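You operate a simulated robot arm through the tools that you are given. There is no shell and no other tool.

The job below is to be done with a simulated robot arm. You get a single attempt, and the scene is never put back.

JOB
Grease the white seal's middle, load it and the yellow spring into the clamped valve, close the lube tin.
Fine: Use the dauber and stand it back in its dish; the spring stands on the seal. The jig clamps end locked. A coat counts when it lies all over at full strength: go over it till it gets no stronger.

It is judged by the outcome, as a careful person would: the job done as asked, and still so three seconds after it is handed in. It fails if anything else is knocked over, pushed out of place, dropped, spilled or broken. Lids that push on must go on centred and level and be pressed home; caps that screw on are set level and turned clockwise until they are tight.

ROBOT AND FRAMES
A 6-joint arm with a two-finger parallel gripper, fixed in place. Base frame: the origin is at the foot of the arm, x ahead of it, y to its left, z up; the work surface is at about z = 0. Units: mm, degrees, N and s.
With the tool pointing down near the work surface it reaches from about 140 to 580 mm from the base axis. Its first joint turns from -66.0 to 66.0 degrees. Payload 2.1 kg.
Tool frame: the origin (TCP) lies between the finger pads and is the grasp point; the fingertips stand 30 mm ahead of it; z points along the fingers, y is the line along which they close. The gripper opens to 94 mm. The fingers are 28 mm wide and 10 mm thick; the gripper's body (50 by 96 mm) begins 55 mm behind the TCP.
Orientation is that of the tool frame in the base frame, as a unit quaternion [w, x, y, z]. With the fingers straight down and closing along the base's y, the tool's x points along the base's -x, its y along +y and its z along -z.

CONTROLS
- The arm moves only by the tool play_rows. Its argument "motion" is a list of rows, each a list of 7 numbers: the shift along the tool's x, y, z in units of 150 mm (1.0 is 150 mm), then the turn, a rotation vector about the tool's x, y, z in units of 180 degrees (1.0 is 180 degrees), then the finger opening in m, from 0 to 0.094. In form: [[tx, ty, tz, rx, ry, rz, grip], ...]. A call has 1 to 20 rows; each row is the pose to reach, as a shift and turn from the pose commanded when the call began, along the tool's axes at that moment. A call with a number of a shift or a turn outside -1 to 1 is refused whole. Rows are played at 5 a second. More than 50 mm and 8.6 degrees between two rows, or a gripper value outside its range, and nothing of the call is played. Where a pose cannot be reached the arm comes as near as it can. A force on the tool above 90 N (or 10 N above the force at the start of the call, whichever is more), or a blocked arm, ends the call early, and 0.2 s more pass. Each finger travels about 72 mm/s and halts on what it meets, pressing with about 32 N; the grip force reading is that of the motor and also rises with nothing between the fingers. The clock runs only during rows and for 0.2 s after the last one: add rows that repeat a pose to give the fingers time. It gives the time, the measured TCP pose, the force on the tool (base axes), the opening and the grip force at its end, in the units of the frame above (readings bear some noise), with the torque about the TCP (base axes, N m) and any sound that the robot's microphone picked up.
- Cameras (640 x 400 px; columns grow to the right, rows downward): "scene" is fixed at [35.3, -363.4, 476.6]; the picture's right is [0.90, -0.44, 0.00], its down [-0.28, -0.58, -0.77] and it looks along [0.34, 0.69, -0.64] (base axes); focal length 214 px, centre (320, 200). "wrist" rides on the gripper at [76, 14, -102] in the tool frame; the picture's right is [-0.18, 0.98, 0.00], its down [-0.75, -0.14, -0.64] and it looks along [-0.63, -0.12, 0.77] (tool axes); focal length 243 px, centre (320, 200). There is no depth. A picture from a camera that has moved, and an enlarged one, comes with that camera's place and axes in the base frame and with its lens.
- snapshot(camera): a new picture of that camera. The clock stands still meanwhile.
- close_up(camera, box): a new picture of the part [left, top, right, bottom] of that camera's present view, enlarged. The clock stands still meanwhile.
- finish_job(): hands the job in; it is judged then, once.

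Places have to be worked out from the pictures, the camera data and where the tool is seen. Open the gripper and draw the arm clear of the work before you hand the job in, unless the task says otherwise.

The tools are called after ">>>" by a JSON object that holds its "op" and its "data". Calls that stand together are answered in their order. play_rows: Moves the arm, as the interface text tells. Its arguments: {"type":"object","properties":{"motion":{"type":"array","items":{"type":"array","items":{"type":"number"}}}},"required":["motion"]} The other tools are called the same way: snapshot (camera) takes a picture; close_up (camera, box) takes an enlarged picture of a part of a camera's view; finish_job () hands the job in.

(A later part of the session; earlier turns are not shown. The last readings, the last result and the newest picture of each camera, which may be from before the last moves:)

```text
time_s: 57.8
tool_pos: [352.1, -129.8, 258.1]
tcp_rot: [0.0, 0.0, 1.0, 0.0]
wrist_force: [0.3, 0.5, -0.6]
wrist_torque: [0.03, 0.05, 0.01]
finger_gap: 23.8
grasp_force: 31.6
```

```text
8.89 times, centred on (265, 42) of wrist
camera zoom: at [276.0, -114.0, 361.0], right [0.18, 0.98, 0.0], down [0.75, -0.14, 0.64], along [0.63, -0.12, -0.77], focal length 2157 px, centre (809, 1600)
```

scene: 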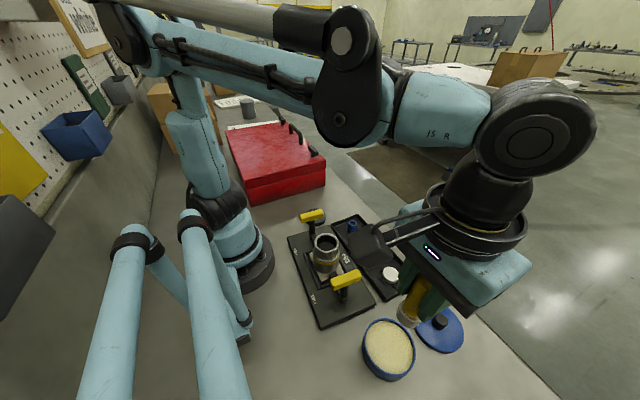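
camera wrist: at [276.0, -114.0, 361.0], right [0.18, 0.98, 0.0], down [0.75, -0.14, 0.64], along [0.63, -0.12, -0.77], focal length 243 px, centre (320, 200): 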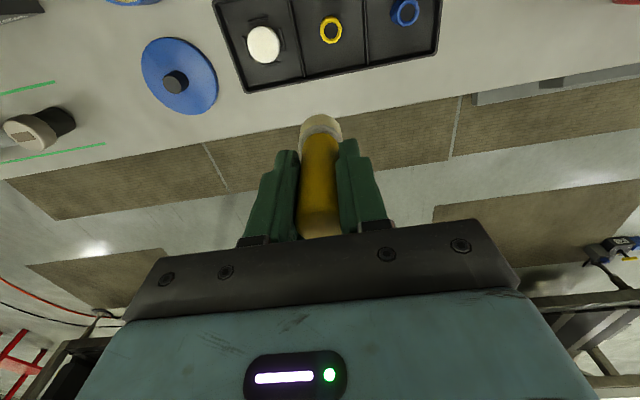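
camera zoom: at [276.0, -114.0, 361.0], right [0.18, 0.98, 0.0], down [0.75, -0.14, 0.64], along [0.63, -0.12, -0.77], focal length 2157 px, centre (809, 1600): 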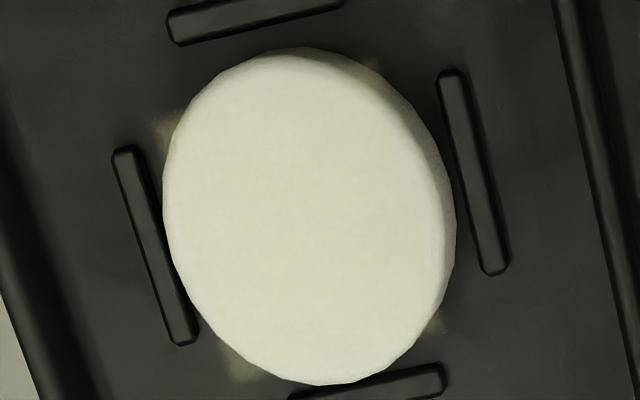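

The middle is visibly creamier than the sides, but far from the tin's colour; I'll go over it with straight dabs at small offsets (no dragging). First back over the seal.

>>> {"op": "play_rows", "data": {"motion": [[0.06, -0.1, 0.15, 0, 0, 0, 0.015], [0.12, -0.2, 0.3, 0, 0, 0, 0.015], [0.2, -0.3, 0.45, 0, 0, 0, 0.015], [0.3, -0.4, 0.6, 0, 0, 0, 0.015], [0.3, -0.4, 0.75, 0, 0, 0, 0.015], [0.3, -0.4, 0.9, 0, 0, 0, 0.015], [0.3, -0.4, 1.0, 0, 0, 0, 0.015], [0.3, -0.4, 1.0, 0, 0, 0, 0.015]]}}

>>> {"op": "play_rows", "data": {"motion": [[0, 0, 0.07, 0, 0, 0, 0.015], [0, 0, 0.098, 0, 0, 0, 0.015], [0, 0, 0.1, 0, 0, 0, 0.015], [0, 0, 0.1, 0, 0, 0, 0.015], [0, 0, 0.07, 0, 0, 0, 0.015], [0.016, 0, 0.07, 0, 0, 0, 0.015], [0.016, 0, 0.098, 0, 0, 0, 0.015], [0.016, 0, 0.1, 0, 0, 0, 0.015], [0.016, 0, 0.1, 0, 0, 0, 0.015], [0.016, 0, 0.07, 0, 0, 0, 0.015], [-0.016, 0, 0.07, 0, 0, 0, 0.015], [-0.016, 0, 0.098, 0, 0, 0, 0.015], [-0.016, 0, 0.1, 0, 0, 0, 0.015], [-0.016, 0, 0.1, 0, 0, 0, 0.015], [-0.016, 0, 0.07, 0, 0, 0, 0.015], [0, 0.016, 0.07, 0, 0, 0, 0.015], [0, 0.016, 0.098, 0, 0, 0, 0.015], [0, 0.016, 0.1, 0, 0, 0, 0.015], [0, 0.016, 0.1, 0, 0, 0, 0.015]]}}

>>> {"op": "close_up", "data": {"camera": "scene", "box": [375, 250, 415, 290]}}

```text
time_s: 59.6
tool_pos: [302.3, -191.0, 107.1]
tcp_rot: [-0.001, 0.001, 1.0, 0.0]
wrist_force: [0.1, 0.4, -1.2]
wrist_torque: [0.0, 0.04, 0.0]
finger_gap: 24.2
grasp_force: 32.1
```

```text
time_s: 63.6
tool_pos: [303.0, -188.2, 93.0]
tcp_rot: [-0.001, 0.0, 1.0, 0.0]
wrist_force: [0.8, -1.0, -0.9]
wrist_torque: [0.0, -0.01, -0.01]
finger_gap: 23.8
grasp_force: 31.9
```

```text
10.00 times, centred on (395, 270) of scene
camera zoom: at [35.3, -363.4, 476.6], right [0.9, -0.44, 0.0], down [-0.28, -0.58, -0.77], along [0.34, 0.69, -0.64], focal length 2145 px, centre (-430, -500)
```

zoom: 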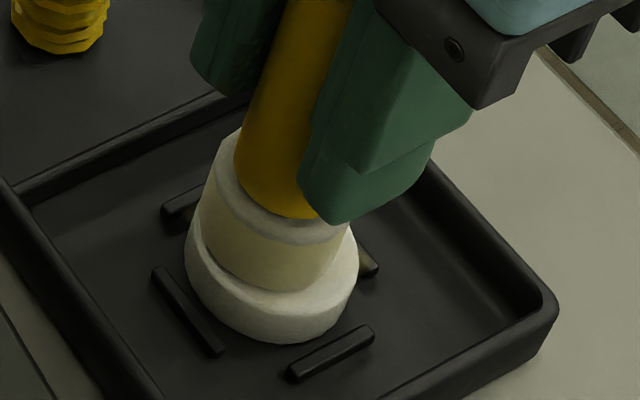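

The last dab had no contact, so the dauber has crept up a bit in the grip. I return to the centre and go down a little more, reading the force.

>>> {"op": "play_rows", "data": {"motion": [[0, 0, -0.03, 0, 0, 0, 0.015], [0, -0.016, -0.02, 0, 0, 0, 0.015], [0, -0.016, 0, 0, 0, 0, 0.015], [0, -0.016, 0.008, 0, 0, 0, 0.015], [0, -0.016, 0.008, 0, 0, 0, 0.015]]}}

```text
time_s: 64.8
tool_pos: [302.9, -192.3, 93.2]
tcp_rot: [0.0, 0.0, 1.0, 0.0]
wrist_force: [0.0, 0.1, 22.9]
wrist_torque: [-0.05, -0.05, 0.0]
finger_gap: 24.1
grasp_force: 31.6
```

That gives 23 N. I now do the four offset dabs at this depth, then lift and compare.

>>> {"op": "play_rows", "data": {"motion": [[0, 0, -0.03, 0, 0, 0, 0.015], [0.016, 0, -0.03, 0, 0, 0, 0.015], [0.016, 0, -0.002, 0, 0, 0, 0.015], [0.016, 0, 0.002, 0, 0, 0, 0.015], [0.016, 0, 0.002, 0, 0, 0, 0.015], [0.016, 0, -0.03, 0, 0, 0, 0.015], [-0.016, 0, -0.03, 0, 0, 0, 0.015], [-0.016, 0, -0.002, 0, 0, 0, 0.015], [-0.016, 0, 0.003, 0, 0, 0, 0.015], [-0.016, 0, 0.003, 0, 0, 0, 0.015], [-0.016, 0, -0.03, 0, 0, 0, 0.015], [0, 0.016, -0.03, 0, 0, 0, 0.015], [0, 0.016, -0.002, 0, 0, 0, 0.015], [0, 0.016, 0.003, 0, 0, 0, 0.015], [0, 0.016, 0.003, 0, 0, 0, 0.015], [0, 0.016, -0.03, 0, 0, 0, 0.015], [0, -0.016, -0.03, 0, 0, 0, 0.015], [0, -0.016, -0.002, 0, 0, 0, 0.015], [0, -0.016, 0.003, 0, 0, 0, 0.015], [0, -0.016, 0.003, 0, 0, 0, 0.015]]}}

>>> {"op": "play_rows", "data": {"motion": [[0, 0.016, -0.03, 0, 0, 0, 0.015], [0, 0.016, -0.15, 0, 0, 0, 0.015], [-0.1, 0.1, -0.35, 0, 0, 0, 0.015], [-0.2, 0.2, -0.5, 0, 0, 0, 0.015], [-0.3, 0.3, -0.7, 0, 0, 0, 0.015], [-0.3, 0.4, -0.9, 0, 0, 0, 0.015], [-0.3, 0.416, -1.0, 0, 0, 0, 0.015], [-0.3, 0.416, -1.0, 0, 0, 0, 0.015]]}}

>>> {"op": "close_up", "data": {"camera": "scene", "box": [387, 271, 393, 276]}}

>>> {"op": "snapshot", "data": {"camera": "wrist"}}

```text
time_s: 69.0
tool_pos: [301.9, -193.7, 91.2]
tcp_rot: [0.001, 0.001, 1.0, 0.0]
wrist_force: [0.2, 1.2, 12.6]
wrist_torque: [0.05, -0.06, 0.0]
finger_gap: 24.3
grasp_force: 32.0
```

```text
time_s: 70.8
tool_pos: [349.4, -131.8, 242.9]
tcp_rot: [-0.001, 0.001, 1.0, 0.0]
wrist_force: [-1.2, 0.4, -1.2]
wrist_torque: [-0.03, 0.01, -0.02]
finger_gap: 24.0
grasp_force: 31.9
```

```text
16.00 times, centred on (390, 274) of scene
camera zoom: at [35.3, -363.4, 476.6], right [0.9, -0.44, 0.0], down [-0.28, -0.58, -0.77], along [0.34, 0.69, -0.64], focal length 3432 px, centre (-800, -976)
```

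zoom: 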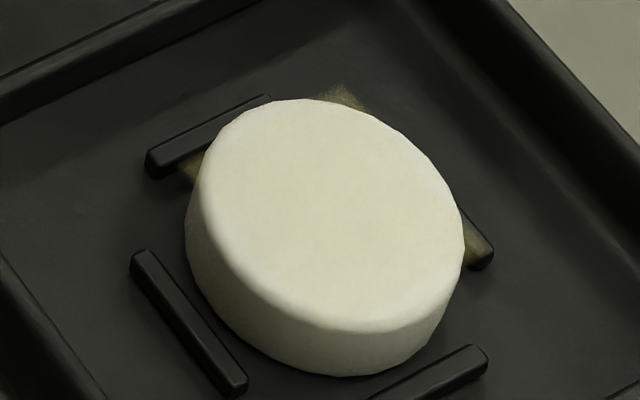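

```text
taken
camera wrist: at [273.1, -115.6, 345.7], right [0.18, 0.98, 0.0], down [0.75, -0.14, 0.64], along [0.63, -0.12, -0.77], focal length 243 px, centre (320, 200)
```

wrist: 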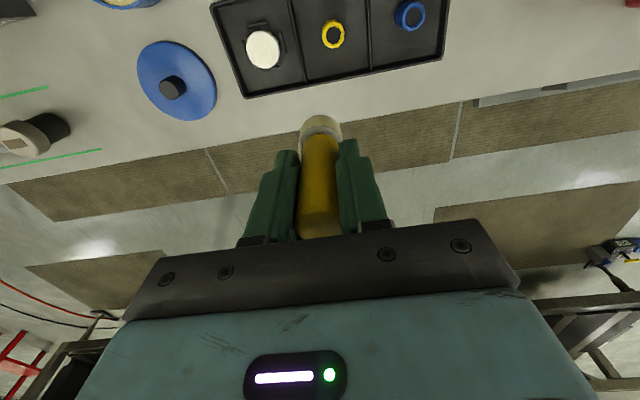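

Only slightly creamier, so sideways working seems to matter more than holding. I re-dip and then will rub with a light force so the tray doesn't slide.

>>> {"op": "play_rows", "data": {"motion": [[0.1, -0.13, 0.05, 0, 0, 0, 0.015], [0.2, -0.27, 0.1, 0, 0, 0, 0.015], [0.3, -0.4, 0.15, 0, 0, 0, 0.015], [0.4, -0.53, 0.2, 0, 0, 0, 0.015], [0.5, -0.67, 0.25, 0, 0, 0, 0.015], [0.6, -0.8, 0.3, 0, 0, 0, 0.015]]}}

>>> {"op": "play_rows", "data": {"motion": [[0.15, -0.15, 0, 0, 0, 0, 0.015], [0.3, -0.28, 0.1, 0, 0, 0, 0.015], [0.386, -0.359, 0.2, 0, 0, 0, 0.015], [0.386, -0.359, 0.35, 0, 0, 0, 0.015], [0.386, -0.359, 0.5, 0, 0, 0, 0.015], [0.386, -0.359, 0.575, 0, 0, 0, 0.015], [0.386, -0.359, 0.595, 0, 0, 0, 0.015], [0.386, -0.359, 0.605, 0, 0, 0, 0.015], [0.386, -0.359, 0.605, 0, 0, 0, 0.015]]}}

>>> {"op": "close_up", "data": {"camera": "scene", "box": [350, 305, 435, 385]}}

```text
time_s: 72.2
tool_pos: [258.3, -252.5, 198.2]
tcp_rot: [-0.001, 0.0, 1.0, -0.001]
wrist_force: [-0.2, -0.3, -0.7]
wrist_torque: [-0.02, 0.01, 0.0]
finger_gap: 24.1
grasp_force: 31.8
```

```text
time_s: 74.2
tool_pos: [200.8, -305.3, 106.7]
tcp_rot: [-0.001, 0.0, 1.0, 0.0]
wrist_force: [-0.2, 0.0, 0.1]
wrist_torque: [-0.02, 0.05, 0.0]
finger_gap: 24.0
grasp_force: 32.4
```

```text
5.00 times, centred on (392, 345) of scene
camera zoom: at [35.3, -363.4, 476.6], right [0.9, -0.44, 0.0], down [-0.28, -0.58, -0.77], along [0.34, 0.69, -0.64], focal length 1072 px, centre (-42, -525)
```

zoom: 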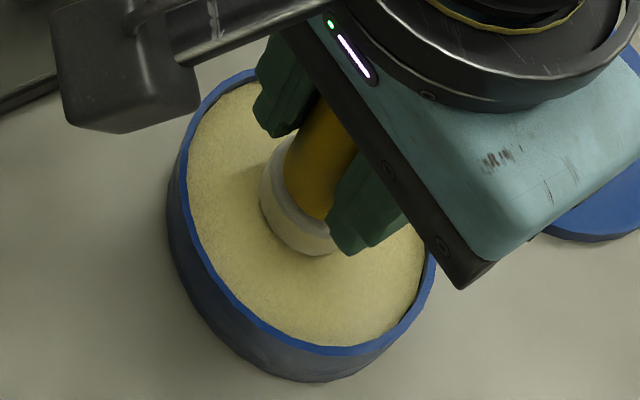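

No contact yet at the grease; I lower 2 mm more.

>>> {"op": "play_rows", "data": {"motion": [[0, 0, 0.007, 0, 0, 0, 0.015], [0, 0, 0.014, 0, 0, 0, 0.015], [0, 0, 0.014, 0, 0, 0, 0.015], [0, 0, 0.014, 0, 0, 0, 0.015]]}}

```text
time_s: 75.2
tool_pos: [200.6, -304.8, 104.9]
tcp_rot: [0.0, 0.0, 1.0, -0.001]
wrist_force: [-0.2, -0.7, 26.5]
wrist_torque: [0.02, -0.1, -0.03]
finger_gap: 23.9
grasp_force: 31.8
```

Dipped at 26 N. I carry it back to hover above the seal.

>>> {"op": "play_rows", "data": {"motion": [[0, 0, 0, 0, 0, 0, 0.015], [0, 0, -0.1, 0, 0, 0, 0.015], [0, 0, -0.25, 0, 0, 0, 0.015], [0, 0, -0.38, 0, 0, 0, 0.015], [-0.1, 0.11, -0.38, 0, 0, 0, 0.015], [-0.25, 0.27, -0.38, 0, 0, 0, 0.015], [-0.4, 0.43, -0.38, 0, 0, 0, 0.015], [-0.55, 0.6, -0.38, 0, 0, 0, 0.015], [-0.65, 0.71, -0.38, 0, 0, 0, 0.015], [-0.686, 0.759, -0.31, 0, 0, 0, 0.015], [-0.686, 0.759, -0.2, 0, 0, 0, 0.015], [-0.686, 0.759, -0.1, 0, 0, 0, 0.015], [-0.686, 0.759, 0, 0, 0, 0, 0.015], [-0.686, 0.759, 0.05, 0, 0, 0, 0.015], [-0.686, 0.759, 0.05, 0, 0, 0, 0.015]]}}

>>> {"op": "close_up", "data": {"camera": "scene", "box": [375, 250, 415, 290]}}

>>> {"op": "close_up", "data": {"camera": "wrist", "box": [290, 80, 360, 150]}}

```text
time_s: 78.4
tool_pos: [302.4, -191.4, 95.8]
tcp_rot: [-0.001, 0.0, 1.0, 0.0]
wrist_force: [1.2, 0.2, -0.6]
wrist_torque: [-0.01, 0.01, 0.03]
finger_gap: 23.8
grasp_force: 31.9
```

```text
10.00 times, centred on (395, 270) of scene
camera zoom: at [35.3, -363.4, 476.6], right [0.9, -0.44, 0.0], down [-0.28, -0.58, -0.77], along [0.34, 0.69, -0.64], focal length 2145 px, centre (-430, -500)
```

zoom: 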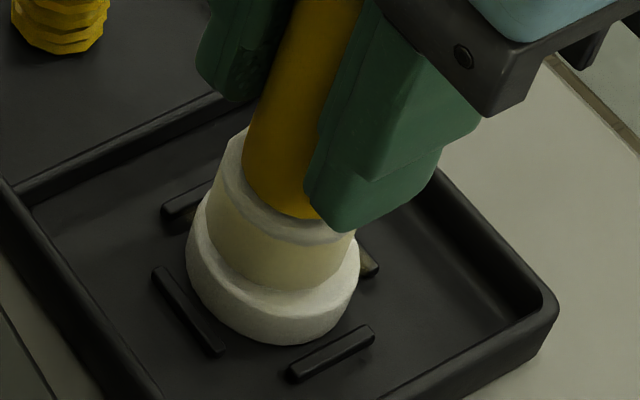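

```text
5.71 times, centred on (325, 115) of wrist
camera zoom: at [225.4, -175.2, 199.2], right [0.18, 0.98, 0.0], down [0.75, -0.14, 0.64], along [0.63, -0.12, -0.77], focal length 1386 px, centre (291, 686)
```

zoom: 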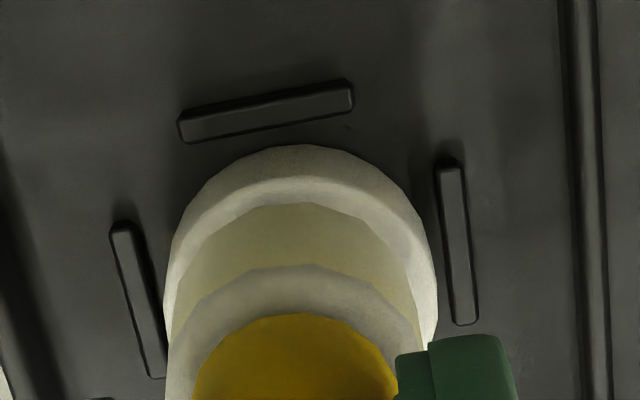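

Centred within ~1 mm. I lower to a light touch and read the force.

>>> {"op": "play_rows", "data": {"motion": [[0, 0.005, 0.015, 0, 0, 0, 0.015], [0, 0.005, 0.026, 0, 0, 0, 0.015], [0, 0.005, 0.03, 0, 0, 0, 0.015], [0, 0.005, 0.03, 0, 0, 0, 0.015]]}}

```text
time_s: 79.4
tool_pos: [301.3, -190.8, 91.5]
tcp_rot: [-0.002, 0.0, 1.0, 0.0]
wrist_force: [-0.9, -1.3, -0.6]
wrist_torque: [0.02, -0.02, -0.02]
finger_gap: 24.2
grasp_force: 32.0
```

No contact yet; lower another 0.9 mm.

>>> {"op": "play_rows", "data": {"motion": [[0, 0, 0.003, 0, 0, 0, 0.015], [0, 0, 0.006, 0, 0, 0, 0.015], [0, 0, 0.006, 0, 0, 0, 0.015]]}}

```text
time_s: 80.2
tool_pos: [302.2, -188.8, 90.1]
tcp_rot: [0.0, 0.0, 1.0, 0.0]
wrist_force: [-2.9, 0.0, 26.1]
wrist_torque: [-0.02, 0.06, 0.01]
finger_gap: 23.9
grasp_force: 32.3
```

26 N seems to be where the dauber starts to slip in the grip. I ease up 0.4 mm and rub in small circles lightly.

>>> {"op": "play_rows", "data": {"motion": [[0, 0, -0.0025, 0, 0, 0, 0.015], [0.007, 0, -0.0025, 0, 0, 0, 0.015], [0.014, 0, -0.0025, 0, 0, 0, 0.015], [0.01, 0.01, -0.0025, 0, 0, 0, 0.015], [0, 0.014, -0.0025, 0, 0, 0, 0.015], [-0.01, 0.01, -0.0025, 0, 0, 0, 0.015], [-0.014, 0, -0.0025, 0, 0, 0, 0.015], [-0.01, -0.01, -0.0025, 0, 0, 0, 0.015], [0, -0.014, -0.0025, 0, 0, 0, 0.015], [0.01, -0.01, -0.0025, 0, 0, 0, 0.015], [0.014, 0, -0.0025, 0, 0, 0, 0.015], [0, 0, -0.0025, 0, 0, 0, 0.015], [0, 0, -0.0025, 0, 0, 0, 0.015]]}}

>>> {"op": "close_up", "data": {"camera": "scene", "box": [375, 250, 415, 290]}}

```text
time_s: 83.0
tool_pos: [303.1, -189.4, 90.5]
tcp_rot: [0.0, 0.001, 1.0, -0.001]
wrist_force: [0.3, -0.9, -0.6]
wrist_torque: [0.02, 0.0, 0.01]
finger_gap: 24.0
grasp_force: 31.9
```

```text
10.00 times, centred on (395, 270) of scene
camera zoom: at [35.3, -363.4, 476.6], right [0.9, -0.44, 0.0], down [-0.28, -0.58, -0.77], along [0.34, 0.69, -0.64], focal length 2145 px, centre (-430, -500)
```

zoom: 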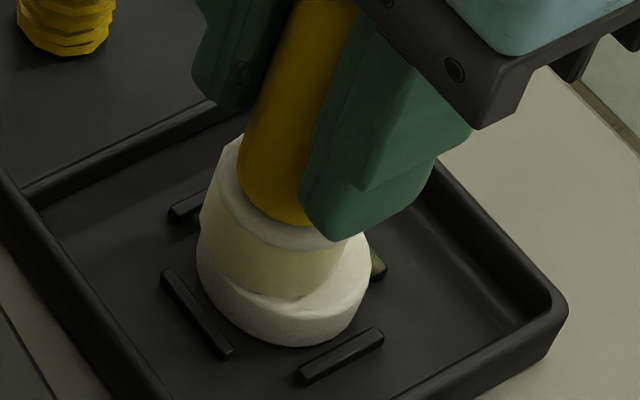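

The tray shifted only a little relative to its original place (~2 mm). I lift and compare the coat.

>>> {"op": "play_rows", "data": {"motion": [[0, 0, -0.03, 0, 0, 0, 0.015], [0, 0, -0.15, 0, 0, 0, 0.015], [-0.1, 0.1, -0.35, 0, 0, 0, 0.015], [-0.2, 0.2, -0.5, 0, 0, 0, 0.015], [-0.3, 0.3, -0.7, 0, 0, 0, 0.015], [-0.3, 0.4, -0.9, 0, 0, 0, 0.015], [-0.3, 0.4, -1.0, 0, 0, 0, 0.015], [-0.3, 0.4, -1.0, 0, 0, 0, 0.015]]}}

>>> {"op": "close_up", "data": {"camera": "scene", "box": [387, 271, 393, 276]}}

>>> {"op": "close_up", "data": {"camera": "wrist", "box": [240, 20, 290, 65]}}

```text
time_s: 84.8
tool_pos: [350.8, -126.7, 242.5]
tcp_rot: [0.0, 0.0, 1.0, 0.0]
wrist_force: [0.1, 0.5, -1.1]
wrist_torque: [-0.02, 0.02, 0.0]
finger_gap: 24.1
grasp_force: 31.9
```

```text
16.00 times, centred on (390, 274) of scene
camera zoom: at [35.3, -363.4, 476.6], right [0.9, -0.44, 0.0], down [-0.28, -0.58, -0.77], along [0.34, 0.69, -0.64], focal length 3432 px, centre (-800, -976)
```

zoom: 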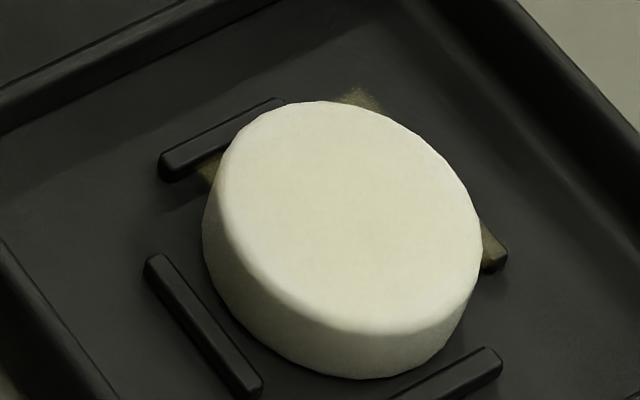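

```text
8.89 times, centred on (265, 42) of wrist
camera zoom: at [273.5, -111.6, 345.0], right [0.18, 0.98, 0.0], down [0.75, -0.14, 0.64], along [0.63, -0.12, -0.77], focal length 2157 px, centre (809, 1600)
```

zoom: 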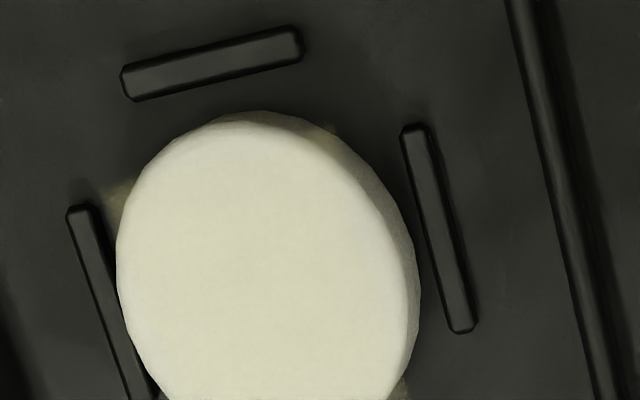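

The coat is clearly creamier after the light rub, so light strokes are what builds it. I go back above the seal's present place (about +2,-2 mm shifted) for another pass.

>>> {"op": "play_rows", "data": {"motion": [[0.06, -0.1, 0.15, 0, 0, 0, 0.015], [0.12, -0.2, 0.3, 0, 0, 0, 0.015], [0.2, -0.3, 0.45, 0, 0, 0, 0.015], [0.286, -0.412, 0.6, 0, 0, 0, 0.015], [0.286, -0.412, 0.75, 0, 0, 0, 0.015], [0.286, -0.412, 0.9, 0, 0, 0, 0.015], [0.286, -0.412, 0.957, 0, 0, 0, 0.015], [0.286, -0.412, 0.957, 0, 0, 0, 0.015]]}}

>>> {"op": "close_up", "data": {"camera": "scene", "box": [375, 250, 415, 290]}}

>>> {"op": "close_up", "data": {"camera": "wrist", "box": [290, 80, 360, 150]}}

```text
time_s: 86.6
tool_pos: [305.6, -191.7, 96.8]
tcp_rot: [-0.001, 0.0, 1.0, 0.0]
wrist_force: [0.2, 0.3, -0.5]
wrist_torque: [-0.02, 0.04, 0.01]
finger_gap: 23.9
grasp_force: 32.5
```

```text
10.00 times, centred on (395, 270) of scene
camera zoom: at [35.3, -363.4, 476.6], right [0.9, -0.44, 0.0], down [-0.28, -0.58, -0.77], along [0.34, 0.69, -0.64], focal length 2145 px, centre (-430, -500)
```

zoom: 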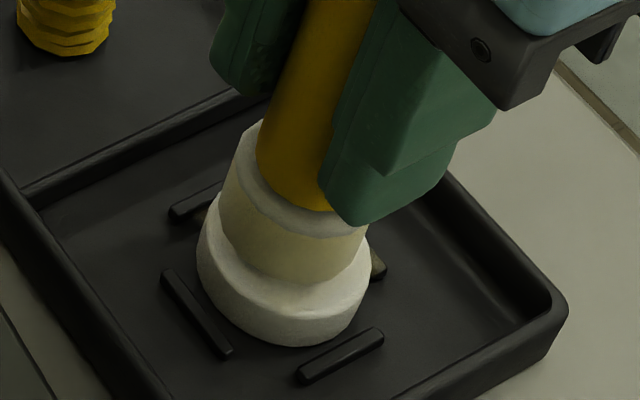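

```text
5.71 times, centred on (325, 115) of wrist
camera zoom: at [229.2, -175.5, 199.0], right [0.18, 0.98, 0.0], down [0.75, -0.14, 0.64], along [0.63, -0.12, -0.77], focal length 1386 px, centre (291, 686)
```

zoom: 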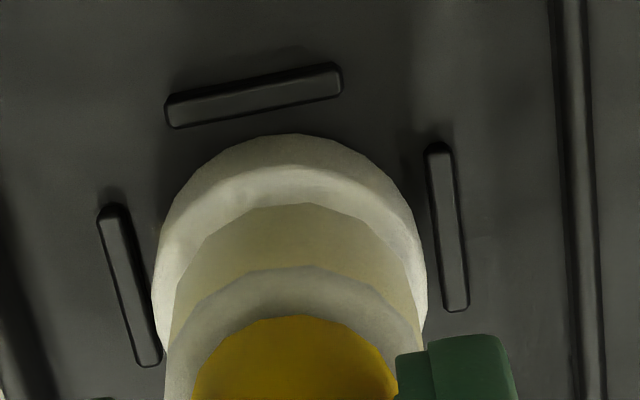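

Centred. I lower to a light touch.

>>> {"op": "play_rows", "data": {"motion": [[0, 0, 0.02, 0, 0, 0, 0.015], [0, 0, 0.036, 0, 0, 0, 0.015], [0, 0, 0.043, 0, 0, 0, 0.015], [0, 0, 0.043, 0, 0, 0, 0.015]]}}

```text
time_s: 87.6
tool_pos: [305.1, -192.3, 89.0]
tcp_rot: [-0.001, -0.001, 1.0, 0.0]
wrist_force: [-0.1, 1.9, 3.9]
wrist_torque: [0.05, -0.07, 0.01]
finger_gap: 23.9
grasp_force: 31.9
```

A 4 N touch – good for rubbing. I run two small circles at this height.

>>> {"op": "play_rows", "data": {"motion": [[0.01, 0, 0.001, 0, 0, 0, 0.015], [0.02, 0, 0.001, 0, 0, 0, 0.015], [0.014, 0.014, 0.001, 0, 0, 0, 0.015], [0, 0.02, 0.001, 0, 0, 0, 0.015], [-0.014, 0.014, 0.001, 0, 0, 0, 0.015], [-0.02, 0, 0.001, 0, 0, 0, 0.015], [-0.014, -0.014, 0.001, 0, 0, 0, 0.015], [0, -0.02, 0.001, 0, 0, 0, 0.015], [0.014, -0.014, 0.001, 0, 0, 0, 0.015], [0.02, 0, 0.001, 0, 0, 0, 0.015], [0.014, 0.014, 0.001, 0, 0, 0, 0.015], [0, 0.02, 0.001, 0, 0, 0, 0.015], [-0.014, 0.014, 0.001, 0, 0, 0, 0.015], [-0.02, 0, 0.001, 0, 0, 0, 0.015], [-0.014, -0.014, 0.001, 0, 0, 0, 0.015], [0, -0.02, 0.001, 0, 0, 0, 0.015], [0, -0.01, 0.001, 0, 0, 0, 0.015], [0, 0, 0.001, 0, 0, 0, 0.015], [0, 0, 0.001, 0, 0, 0, 0.015]]}}

>>> {"op": "close_up", "data": {"camera": "scene", "box": [375, 250, 415, 290]}}

```text
time_s: 91.6
tool_pos: [304.5, -191.7, 92.4]
tcp_rot: [-0.001, 0.0, 1.0, 0.0]
wrist_force: [0.6, -0.3, -1.3]
wrist_torque: [0.0, 0.01, 0.01]
finger_gap: 24.2
grasp_force: 31.7
```

```text
10.00 times, centred on (395, 270) of scene
camera zoom: at [35.3, -363.4, 476.6], right [0.9, -0.44, 0.0], down [-0.28, -0.58, -0.77], along [0.34, 0.69, -0.64], focal length 2145 px, centre (-430, -500)
```

zoom: 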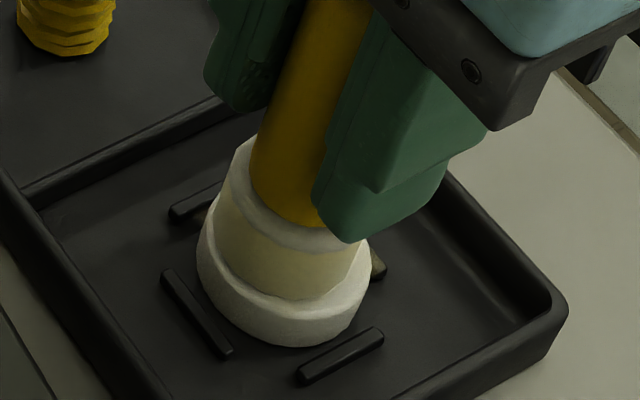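

The tray stayed put but contact faded. I go 0.5 mm lower and repeat the rub.

>>> {"op": "play_rows", "data": {"motion": [[0, 0, 0.003, 0, 0, 0, 0.015], [0.01, 0, 0.003, 0, 0, 0, 0.015], [0.02, 0, 0.003, 0, 0, 0, 0.015], [0.014, 0.014, 0.003, 0, 0, 0, 0.015], [0, 0.02, 0.003, 0, 0, 0, 0.015], [-0.014, 0.014, 0.003, 0, 0, 0, 0.015], [-0.02, 0, 0.003, 0, 0, 0, 0.015], [-0.014, -0.014, 0.003, 0, 0, 0, 0.015], [0, -0.02, 0.003, 0, 0, 0, 0.015], [0.014, -0.014, 0.003, 0, 0, 0, 0.015], [0.02, 0, 0.003, 0, 0, 0, 0.015], [0.01, 0, 0.003, 0, 0, 0, 0.015], [0, 0, 0.003, 0, 0, 0, 0.015], [0, 0, 0.003, 0, 0, 0, 0.015]]}}

>>> {"op": "close_up", "data": {"camera": "scene", "box": [375, 250, 415, 290]}}

```text
time_s: 94.6
tool_pos: [305.8, -190.7, 89.8]
tcp_rot: [-0.001, 0.0, 1.0, 0.0]
wrist_force: [0.3, 0.5, -1.3]
wrist_torque: [0.04, 0.01, 0.0]
finger_gap: 23.8
grasp_force: 32.4
```

```text
10.00 times, centred on (395, 270) of scene
camera zoom: at [35.3, -363.4, 476.6], right [0.9, -0.44, 0.0], down [-0.28, -0.58, -0.77], along [0.34, 0.69, -0.64], focal length 2145 px, centre (-430, -500)
```

zoom: 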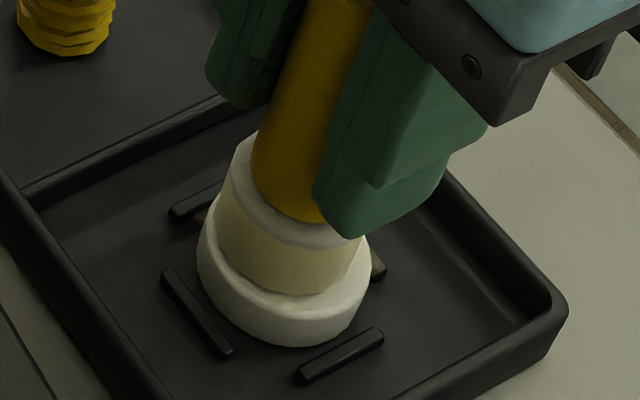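

Still no force; down another 0.6 mm to check, then rub.

>>> {"op": "play_rows", "data": {"motion": [[0, 0, 0.002, 0, 0, 0, 0.015], [0, 0, 0.004, 0, 0, 0, 0.015], [0, 0, 0.004, 0, 0, 0, 0.015]]}}

```text
time_s: 95.4
tool_pos: [304.2, -191.6, 90.6]
tcp_rot: [0.0, -0.001, 1.0, -0.001]
wrist_force: [1.7, 2.1, 3.4]
wrist_torque: [0.15, -0.14, 0.05]
finger_gap: 24.0
grasp_force: 31.9
```

A 3 N touch here. I rub while lowering very slightly through two loops to keep contact.

>>> {"op": "play_rows", "data": {"motion": [[0, 0, 0.003, 0, 0, 0, 0.015], [0.012, 0, 0.003, 0, 0, 0, 0.015], [0.017, 0, 0.003, 0, 0, 0, 0.015], [0.012, 0.012, 0.004, 0, 0, 0, 0.015], [0, 0.017, 0.004, 0, 0, 0, 0.015], [-0.012, 0.012, 0.004, 0, 0, 0, 0.015], [-0.017, 0, 0.004, 0, 0, 0, 0.015], [-0.012, -0.012, 0.005, 0, 0, 0, 0.015], [0, -0.017, 0.005, 0, 0, 0, 0.015], [0.012, -0.012, 0.005, 0, 0, 0, 0.015], [0.017, 0, 0.005, 0, 0, 0, 0.015], [0.012, 0.012, 0.006, 0, 0, 0, 0.015], [0, 0.017, 0.006, 0, 0, 0, 0.015], [-0.012, 0.012, 0.006, 0, 0, 0, 0.015], [-0.017, 0, 0.006, 0, 0, 0, 0.015], [-0.012, -0.012, 0.007, 0, 0, 0, 0.015], [0, -0.017, 0.007, 0, 0, 0, 0.015], [0, -0.008, 0.007, 0, 0, 0, 0.015], [0, 0, 0.007, 0, 0, 0, 0.015], [0, 0, 0.007, 0, 0, 0, 0.015]]}}

>>> {"op": "close_up", "data": {"camera": "scene", "box": [375, 250, 415, 290]}}

```text
time_s: 99.6
tool_pos: [304.5, -192.2, 90.0]
tcp_rot: [-0.001, 0.001, 1.0, 0.0]
wrist_force: [-1.8, -1.3, 1.9]
wrist_torque: [-0.16, 0.01, -0.01]
finger_gap: 23.9
grasp_force: 31.8
```

```text
10.00 times, centred on (395, 270) of scene
camera zoom: at [35.3, -363.4, 476.6], right [0.9, -0.44, 0.0], down [-0.28, -0.58, -0.77], along [0.34, 0.69, -0.64], focal length 2145 px, centre (-430, -500)
```

zoom: 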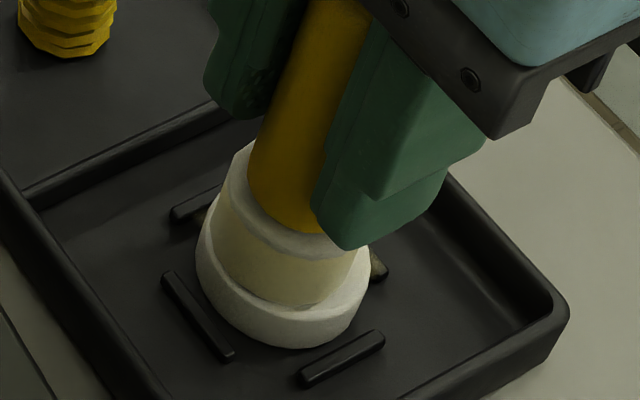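

The tray stayed in place and contact was kept lightly. I lift aside and compare the coat.

>>> {"op": "play_rows", "data": {"motion": [[0, 0, -0.03, 0, 0, 0, 0.015], [0, 0, -0.15, 0, 0, 0, 0.015], [-0.1, 0.1, -0.35, 0, 0, 0, 0.015], [-0.2, 0.2, -0.5, 0, 0, 0, 0.015], [-0.3, 0.3, -0.7, 0, 0, 0, 0.015], [-0.3, 0.4, -0.9, 0, 0, 0, 0.015], [-0.3, 0.4, -1.0, 0, 0, 0, 0.015], [-0.3, 0.4, -1.0, 0, 0, 0, 0.015]]}}

>>> {"op": "close_up", "data": {"camera": "scene", "box": [387, 271, 393, 276]}}

>>> {"op": "close_up", "data": {"camera": "wrist", "box": [240, 25, 290, 70]}}

```text
time_s: 101.4
tool_pos: [351.7, -133.2, 242.6]
tcp_rot: [-0.001, 0.0, 1.0, 0.0]
wrist_force: [0.0, -0.1, -1.6]
wrist_torque: [-0.02, -0.02, -0.03]
finger_gap: 24.2
grasp_force: 31.7
```

```text
16.00 times, centred on (390, 274) of scene
camera zoom: at [35.3, -363.4, 476.6], right [0.9, -0.44, 0.0], down [-0.28, -0.58, -0.77], along [0.34, 0.69, -0.64], focal length 3432 px, centre (-800, -976)
```

zoom: 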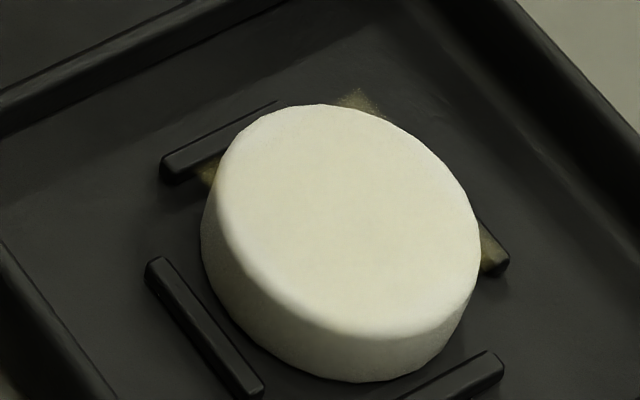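

```text
8.89 times, centred on (265, 48) of wrist
camera zoom: at [275.6, -117.4, 346.1], right [0.18, 0.98, 0.0], down [0.75, -0.14, 0.64], along [0.63, -0.12, -0.77], focal length 2157 px, centre (809, 1556)
```

zoom: 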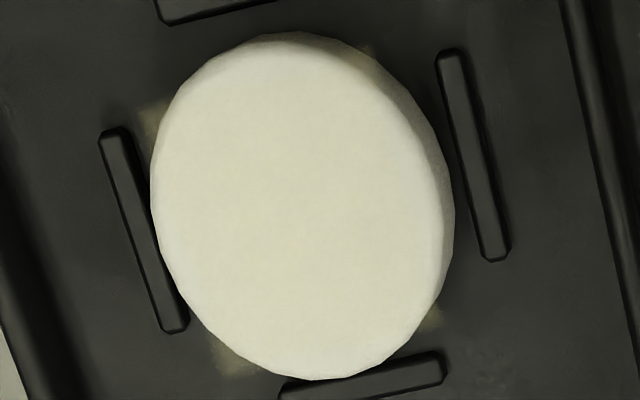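

The colour looks about the same as after the previous rub; I need to know whether it's saturated or the pad is spent. I re-dip and rub once more.

>>> {"op": "play_rows", "data": {"motion": [[0.1, -0.13, 0.05, 0, 0, 0, 0.015], [0.2, -0.27, 0.1, 0, 0, 0, 0.015], [0.3, -0.4, 0.15, 0, 0, 0, 0.015], [0.4, -0.53, 0.2, 0, 0, 0, 0.015], [0.5, -0.67, 0.25, 0, 0, 0, 0.015], [0.6, -0.8, 0.3, 0, 0, 0, 0.015]]}}

>>> {"op": "play_rows", "data": {"motion": [[0.15, -0.15, 0, 0, 0, 0, 0.015], [0.3, -0.28, 0.1, 0, 0, 0, 0.015], [0.4, -0.352, 0.2, 0, 0, 0, 0.015], [0.4, -0.352, 0.35, 0, 0, 0, 0.015], [0.4, -0.352, 0.5, 0, 0, 0, 0.015], [0.4, -0.352, 0.585, 0, 0, 0, 0.015], [0.4, -0.352, 0.605, 0, 0, 0, 0.015], [0.4, -0.352, 0.615, 0, 0, 0, 0.015], [0.4, -0.352, 0.615, 0, 0, 0, 0.015]]}}

```text
time_s: 102.8
tool_pos: [262.0, -252.8, 193.9]
tcp_rot: [-0.001, 0.001, 1.0, 0.0]
wrist_force: [0.7, -0.2, -0.8]
wrist_torque: [0.02, 0.0, -0.01]
finger_gap: 23.7
grasp_force: 31.8
```

```text
time_s: 104.8
tool_pos: [199.9, -303.5, 102.5]
tcp_rot: [-0.001, 0.0, 1.0, 0.001]
wrist_force: [-0.4, 3.0, 14.3]
wrist_torque: [0.18, -0.14, 0.04]
finger_gap: 23.9
grasp_force: 32.3
```

Dip at 14 N. Hold shortly, then return to hover over the seal.

>>> {"op": "play_rows", "data": {"motion": [[0, 0, 0, 0, 0, 0, 0.015], [0, 0, 0, 0, 0, 0, 0.015], [0, 0, -0.1, 0, 0, 0, 0.015], [0, 0, -0.25, 0, 0, 0, 0.015], [0, 0, -0.38, 0, 0, 0, 0.015], [-0.1, 0.11, -0.38, 0, 0, 0, 0.015], [-0.25, 0.27, -0.38, 0, 0, 0, 0.015], [-0.4, 0.43, -0.38, 0, 0, 0, 0.015], [-0.55, 0.6, -0.38, 0, 0, 0, 0.015], [-0.65, 0.71, -0.38, 0, 0, 0, 0.015], [-0.7, 0.752, -0.31, 0, 0, 0, 0.015], [-0.7, 0.752, -0.2, 0, 0, 0, 0.015], [-0.7, 0.752, -0.1, 0, 0, 0, 0.015], [-0.7, 0.752, 0, 0, 0, 0, 0.015], [-0.7, 0.752, 0.05, 0, 0, 0, 0.015], [-0.7, 0.752, 0.05, 0, 0, 0, 0.015]]}}

>>> {"op": "close_up", "data": {"camera": "scene", "box": [375, 250, 415, 290]}}

>>> {"op": "close_up", "data": {"camera": "wrist", "box": [290, 80, 360, 150]}}

```text
time_s: 108.2
tool_pos: [305.5, -192.8, 93.8]
tcp_rot: [-0.001, 0.0, 1.0, 0.0]
wrist_force: [-0.2, -0.1, 0.8]
wrist_torque: [-0.01, 0.03, -0.02]
finger_gap: 24.2
grasp_force: 32.0
```

```text
10.00 times, centred on (395, 270) of scene
camera zoom: at [35.3, -363.4, 476.6], right [0.9, -0.44, 0.0], down [-0.28, -0.58, -0.77], along [0.34, 0.69, -0.64], focal length 2145 px, centre (-430, -500)
```

zoom: 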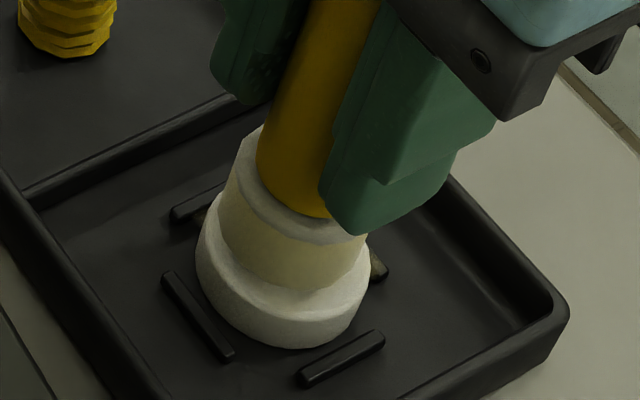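

```text
5.71 times, centred on (325, 115) of wrist
camera zoom: at [229.0, -176.4, 197.1], right [0.18, 0.98, 0.0], down [0.75, -0.14, 0.64], along [0.63, -0.12, -0.77], focal length 1386 px, centre (291, 686)
```

zoom: 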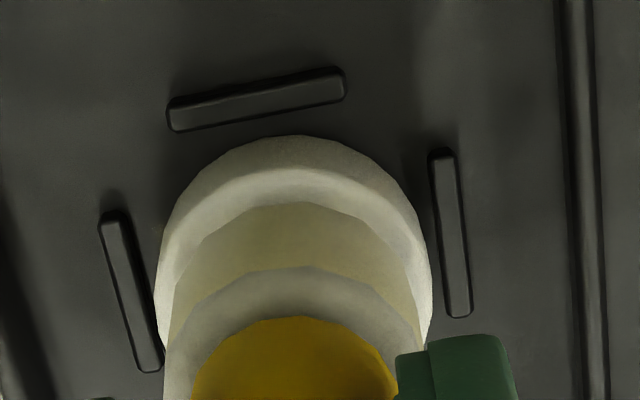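

Centred. Lower to contact.

>>> {"op": "play_rows", "data": {"motion": [[0, 0, 0.015, 0, 0, 0, 0.015], [0, 0, 0.028, 0, 0, 0, 0.015], [0, 0, 0.034, 0, 0, 0, 0.015], [0, 0, 0.034, 0, 0, 0, 0.015]]}}

```text
time_s: 109.2
tool_pos: [304.7, -192.6, 88.8]
tcp_rot: [0.0, -0.001, 1.0, 0.0]
wrist_force: [0.4, 2.3, 4.0]
wrist_torque: [0.13, -0.07, 0.04]
finger_gap: 23.8
grasp_force: 32.3
```

Light 4 N contact. I rub two loops, lowering very slightly as I go.

>>> {"op": "play_rows", "data": {"motion": [[0, 0, 0.002, 0, 0, 0, 0.015], [0.012, 0, 0.002, 0, 0, 0, 0.015], [0.02, 0, 0.002, 0, 0, 0, 0.015], [0.014, 0.014, 0.003, 0, 0, 0, 0.015], [0, 0.02, 0.003, 0, 0, 0, 0.015], [-0.014, 0.014, 0.003, 0, 0, 0, 0.015], [-0.02, 0, 0.003, 0, 0, 0, 0.015], [-0.014, -0.014, 0.004, 0, 0, 0, 0.015], [0, -0.02, 0.004, 0, 0, 0, 0.015], [0.014, -0.014, 0.004, 0, 0, 0, 0.015], [0.02, 0, 0.004, 0, 0, 0, 0.015], [0.014, 0.014, 0.005, 0, 0, 0, 0.015], [0, 0.02, 0.005, 0, 0, 0, 0.015], [-0.014, 0.014, 0.005, 0, 0, 0, 0.015], [-0.02, 0, 0.005, 0, 0, 0, 0.015], [-0.014, -0.014, 0.006, 0, 0, 0, 0.015], [0, -0.02, 0.006, 0, 0, 0, 0.015], [0, -0.01, 0.006, 0, 0, 0, 0.015], [0, 0, 0.006, 0, 0, 0, 0.015], [0, 0, 0.006, 0, 0, 0, 0.015]]}}

>>> {"op": "close_up", "data": {"camera": "scene", "box": [375, 250, 415, 290]}}

```text
time_s: 113.4
tool_pos: [305.5, -191.1, 90.0]
tcp_rot: [-0.001, 0.0, 1.0, -0.001]
wrist_force: [-1.2, -1.6, 1.2]
wrist_torque: [-0.16, 0.06, -0.05]
finger_gap: 23.7
grasp_force: 32.3
```

```text
10.00 times, centred on (395, 270) of scene
camera zoom: at [35.3, -363.3, 476.6], right [0.9, -0.44, 0.0], down [-0.28, -0.58, -0.77], along [0.34, 0.69, -0.64], focal length 2145 px, centre (-430, -500)
```

zoom: 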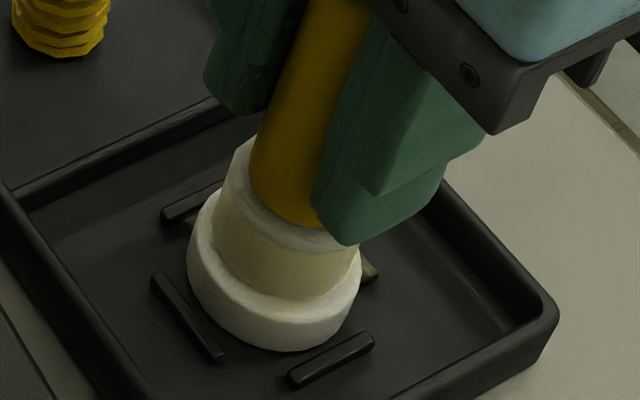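

Lift aside and compare the colour.

>>> {"op": "play_rows", "data": {"motion": [[0, 0, -0.03, 0, 0, 0, 0.015], [0, 0, -0.15, 0, 0, 0, 0.015], [-0.1, 0.1, -0.35, 0, 0, 0, 0.015], [-0.2, 0.2, -0.5, 0, 0, 0, 0.015], [-0.3, 0.3, -0.7, 0, 0, 0, 0.015], [-0.3, 0.4, -0.9, 0, 0, 0, 0.015], [-0.3, 0.4, -1.0, 0, 0, 0, 0.015], [-0.3, 0.4, -1.0, 0, 0, 0, 0.015]]}}

>>> {"op": "close_up", "data": {"camera": "scene", "box": [387, 271, 393, 276]}}

>>> {"op": "close_up", "data": {"camera": "wrist", "box": [240, 25, 290, 70]}}

>>> {"op": "close_up", "data": {"camera": "wrist", "box": [280, 100, 360, 160]}}

```text
time_s: 115.2
tool_pos: [351.7, -134.4, 236.7]
tcp_rot: [-0.001, 0.0, 1.0, 0.0]
wrist_force: [0.1, 0.7, -0.8]
wrist_torque: [-0.01, -0.02, 0.0]
finger_gap: 24.3
grasp_force: 32.2
```

```text
16.00 times, centred on (390, 274) of scene
camera zoom: at [35.3, -363.4, 476.6], right [0.9, -0.44, 0.0], down [-0.28, -0.58, -0.77], along [0.34, 0.69, -0.64], focal length 3432 px, centre (-800, -976)
```

zoom: 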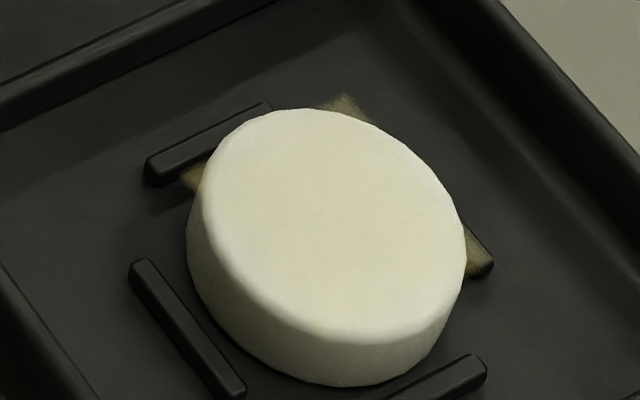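

```text
8.89 times, centred on (265, 48) of wrist
camera zoom: at [275.2, -118.0, 340.1], right [0.18, 0.98, 0.0], down [0.75, -0.14, 0.64], along [0.63, -0.12, -0.77], focal length 2157 px, centre (809, 1556)
```

zoom: 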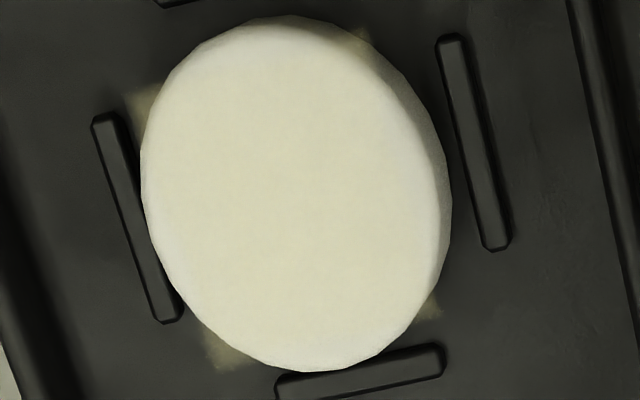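

```text
6.67 times, centred on (320, 130) of wrist
camera zoom: at [275.2, -118.0, 340.1], right [0.18, 0.98, 0.0], down [0.75, -0.14, 0.64], along [0.63, -0.12, -0.77], focal length 1618 px, centre (320, 667)
```

zoom: 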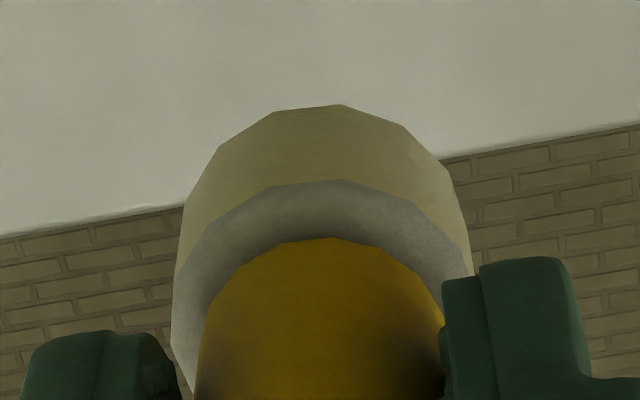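

The coat is visibly stronger again (middle yellower than the rim), so it isn't saturated yet. I repeat: dip again and then rub longer.

>>> {"op": "play_rows", "data": {"motion": [[0.1, -0.13, 0.05, 0, 0, 0, 0.015], [0.2, -0.27, 0.1, 0, 0, 0, 0.015], [0.3, -0.4, 0.15, 0, 0, 0, 0.015], [0.4, -0.53, 0.2, 0, 0, 0, 0.015], [0.5, -0.67, 0.25, 0, 0, 0, 0.015], [0.6, -0.8, 0.3, 0, 0, 0, 0.015]]}}

>>> {"op": "play_rows", "data": {"motion": [[0.15, -0.15, 0, 0, 0, 0, 0.015], [0.3, -0.28, 0.1, 0, 0, 0, 0.015], [0.4, -0.352, 0.2, 0, 0, 0, 0.015], [0.4, -0.352, 0.35, 0, 0, 0, 0.015], [0.4, -0.352, 0.5, 0, 0, 0, 0.015], [0.4, -0.352, 0.585, 0, 0, 0, 0.015], [0.4, -0.352, 0.605, 0, 0, 0, 0.015], [0.4, -0.352, 0.613, 0, 0, 0, 0.015], [0.4, -0.352, 0.613, 0, 0, 0, 0.015], [0.4, -0.352, 0.613, 0, 0, 0, 0.015], [0.4, -0.352, 0.613, 0, 0, 0, 0.015]]}}

```text
time_s: 116.6
tool_pos: [260.4, -252.6, 192.7]
tcp_rot: [-0.001, 0.0, 1.0, 0.001]
wrist_force: [0.5, 0.0, 0.2]
wrist_torque: [0.02, 0.01, -0.03]
finger_gap: 24.0
grasp_force: 32.0
```

```text
time_s: 119.0
tool_pos: [201.0, -305.1, 100.4]
tcp_rot: [0.0, 0.0, 1.0, -0.001]
wrist_force: [0.9, 2.2, 25.2]
wrist_torque: [0.14, -0.28, 0.0]
finger_gap: 23.9
grasp_force: 31.8
```

Dipped (25 N). Back to the seal and down to a light touch.

>>> {"op": "play_rows", "data": {"motion": [[0, 0, 0, 0, 0, 0, 0.015], [0, 0, -0.1, 0, 0, 0, 0.015], [0, 0, -0.25, 0, 0, 0, 0.015], [0, 0, -0.38, 0, 0, 0, 0.015], [-0.1, 0.11, -0.38, 0, 0, 0, 0.015], [-0.25, 0.27, -0.38, 0, 0, 0, 0.015], [-0.4, 0.43, -0.38, 0, 0, 0, 0.015], [-0.55, 0.6, -0.38, 0, 0, 0, 0.015], [-0.65, 0.71, -0.38, 0, 0, 0, 0.015], [-0.686, 0.754, -0.31, 0, 0, 0, 0.015], [-0.686, 0.754, -0.2, 0, 0, 0, 0.015], [-0.686, 0.754, -0.1, 0, 0, 0, 0.015], [-0.686, 0.754, 0, 0, 0, 0, 0.015], [-0.686, 0.754, 0.04, 0, 0, 0, 0.015], [-0.686, 0.754, 0.07, 0, 0, 0, 0.015], [-0.686, 0.754, 0.08, 0, 0, 0, 0.015], [-0.686, 0.754, 0.084, 0, 0, 0, 0.015], [-0.686, 0.754, 0.084, 0, 0, 0, 0.015]]}}

>>> {"op": "close_up", "data": {"camera": "scene", "box": [375, 250, 415, 290]}}

>>> {"op": "close_up", "data": {"camera": "wrist", "box": [290, 80, 360, 150]}}

```text
time_s: 122.8
tool_pos: [301.8, -192.1, 88.6]
tcp_rot: [-0.001, -0.001, 1.0, 0.0]
wrist_force: [-0.3, 0.4, 0.3]
wrist_torque: [0.01, -0.03, -0.01]
finger_gap: 23.9
grasp_force: 32.1
```

```text
10.00 times, centred on (395, 270) of scene
camera zoom: at [35.3, -363.4, 476.6], right [0.9, -0.44, 0.0], down [-0.28, -0.58, -0.77], along [0.34, 0.69, -0.64], focal length 2145 px, centre (-430, -500)
```

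zoom: 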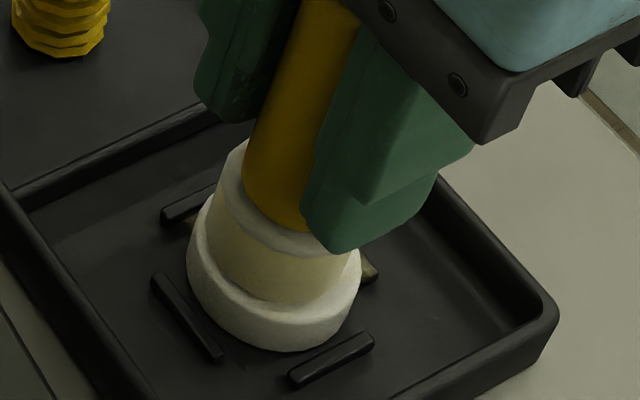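

```text
5.71 times, centred on (325, 115) of wrist
camera zoom: at [226.0, -176.0, 191.4], right [0.18, 0.98, 0.0], down [0.75, -0.14, 0.64], along [0.63, -0.12, -0.77], focal length 1386 px, centre (291, 686)
```

zoom: 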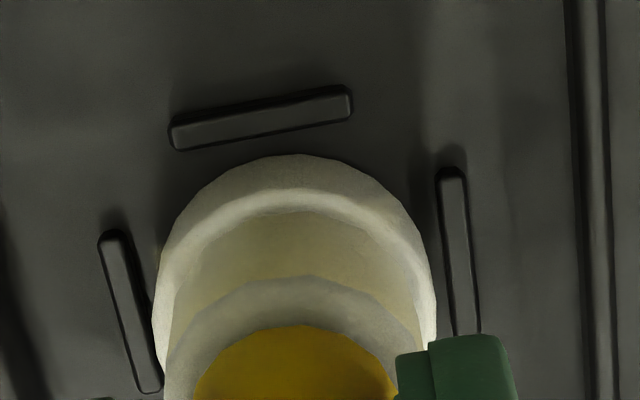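

Just about touching and centred. Now a rub with a slow lowering.

>>> {"op": "play_rows", "data": {"motion": [[0, 0, 0.004, 0, 0, 0, 0.015], [0.012, 0, 0.004, 0, 0, 0, 0.015], [0.02, 0, 0.004, 0, 0, 0, 0.015], [0.014, 0.014, 0.005, 0, 0, 0, 0.015], [0, 0.02, 0.005, 0, 0, 0, 0.015], [-0.014, 0.014, 0.005, 0, 0, 0, 0.015], [-0.02, 0, 0.006, 0, 0, 0, 0.015], [-0.014, -0.014, 0.006, 0, 0, 0, 0.015], [0, -0.02, 0.006, 0, 0, 0, 0.015], [0.014, -0.014, 0.007, 0, 0, 0, 0.015], [0.02, 0, 0.007, 0, 0, 0, 0.015], [0.014, 0.014, 0.007, 0, 0, 0, 0.015], [0, 0.02, 0.008, 0, 0, 0, 0.015], [-0.014, 0.014, 0.008, 0, 0, 0, 0.015], [-0.02, 0, 0.008, 0, 0, 0, 0.015], [-0.014, -0.014, 0.009, 0, 0, 0, 0.015], [0, -0.02, 0.009, 0, 0, 0, 0.015], [0, -0.01, 0.009, 0, 0, 0, 0.015], [0, 0, 0.009, 0, 0, 0, 0.015], [0, 0, 0.009, 0, 0, 0, 0.015]]}}

>>> {"op": "play_rows", "data": {"motion": [[0.01, -0.01, 0.002, 0, 0, 0, 0.015], [0.02, 0, 0.002, 0, 0, 0, 0.015], [0.014, 0.014, 0.002, 0, 0, 0, 0.015], [0, 0.02, 0.002, 0, 0, 0, 0.015], [-0.014, 0.014, 0.003, 0, 0, 0, 0.015], [-0.02, 0, 0.003, 0, 0, 0, 0.015], [-0.014, -0.014, 0.003, 0, 0, 0, 0.015], [0, -0.02, 0.003, 0, 0, 0, 0.015], [0.014, -0.014, 0.004, 0, 0, 0, 0.015], [0.02, 0, 0.004, 0, 0, 0, 0.015], [0.014, 0.014, 0.004, 0, 0, 0, 0.015], [0, 0.02, 0.004, 0, 0, 0, 0.015], [-0.014, 0.014, 0.005, 0, 0, 0, 0.015], [-0.02, 0, 0.005, 0, 0, 0, 0.015], [-0.014, -0.014, 0.005, 0, 0, 0, 0.015], [0, -0.02, 0.005, 0, 0, 0, 0.015], [0, -0.01, 0.005, 0, 0, 0, 0.015], [0, 0, 0.005, 0, 0, 0, 0.015], [0, 0, 0.005, 0, 0, 0, 0.015]]}}

>>> {"op": "close_up", "data": {"camera": "scene", "box": [375, 250, 415, 290]}}

```text
time_s: 127.0
tool_pos: [301.7, -192.8, 87.5]
tcp_rot: [-0.001, 0.001, 1.0, 0.001]
wrist_force: [-1.3, -4.4, 7.1]
wrist_torque: [-0.32, 0.0, -0.03]
finger_gap: 23.9
grasp_force: 32.0
```

```text
time_s: 131.0
tool_pos: [304.4, -191.1, 86.5]
tcp_rot: [-0.001, 0.001, 1.0, -0.001]
wrist_force: [2.7, -7.4, 13.7]
wrist_torque: [-0.5, -0.3, -0.02]
finger_gap: 24.0
grasp_force: 31.6
```

```text
10.00 times, centred on (395, 270) of scene
camera zoom: at [35.3, -363.3, 476.7], right [0.9, -0.44, 0.0], down [-0.28, -0.58, -0.77], along [0.34, 0.69, -0.64], focal length 2145 px, centre (-430, -500)
```

zoom: 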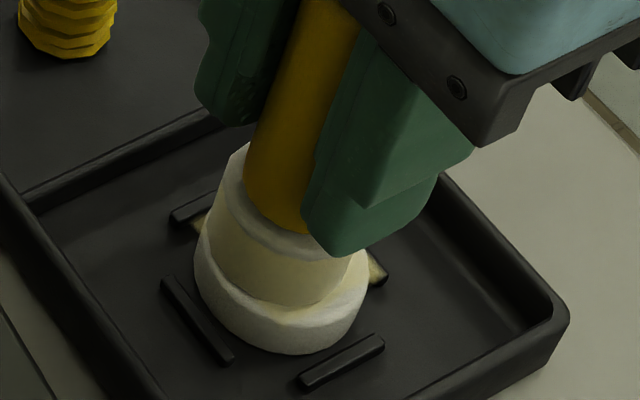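

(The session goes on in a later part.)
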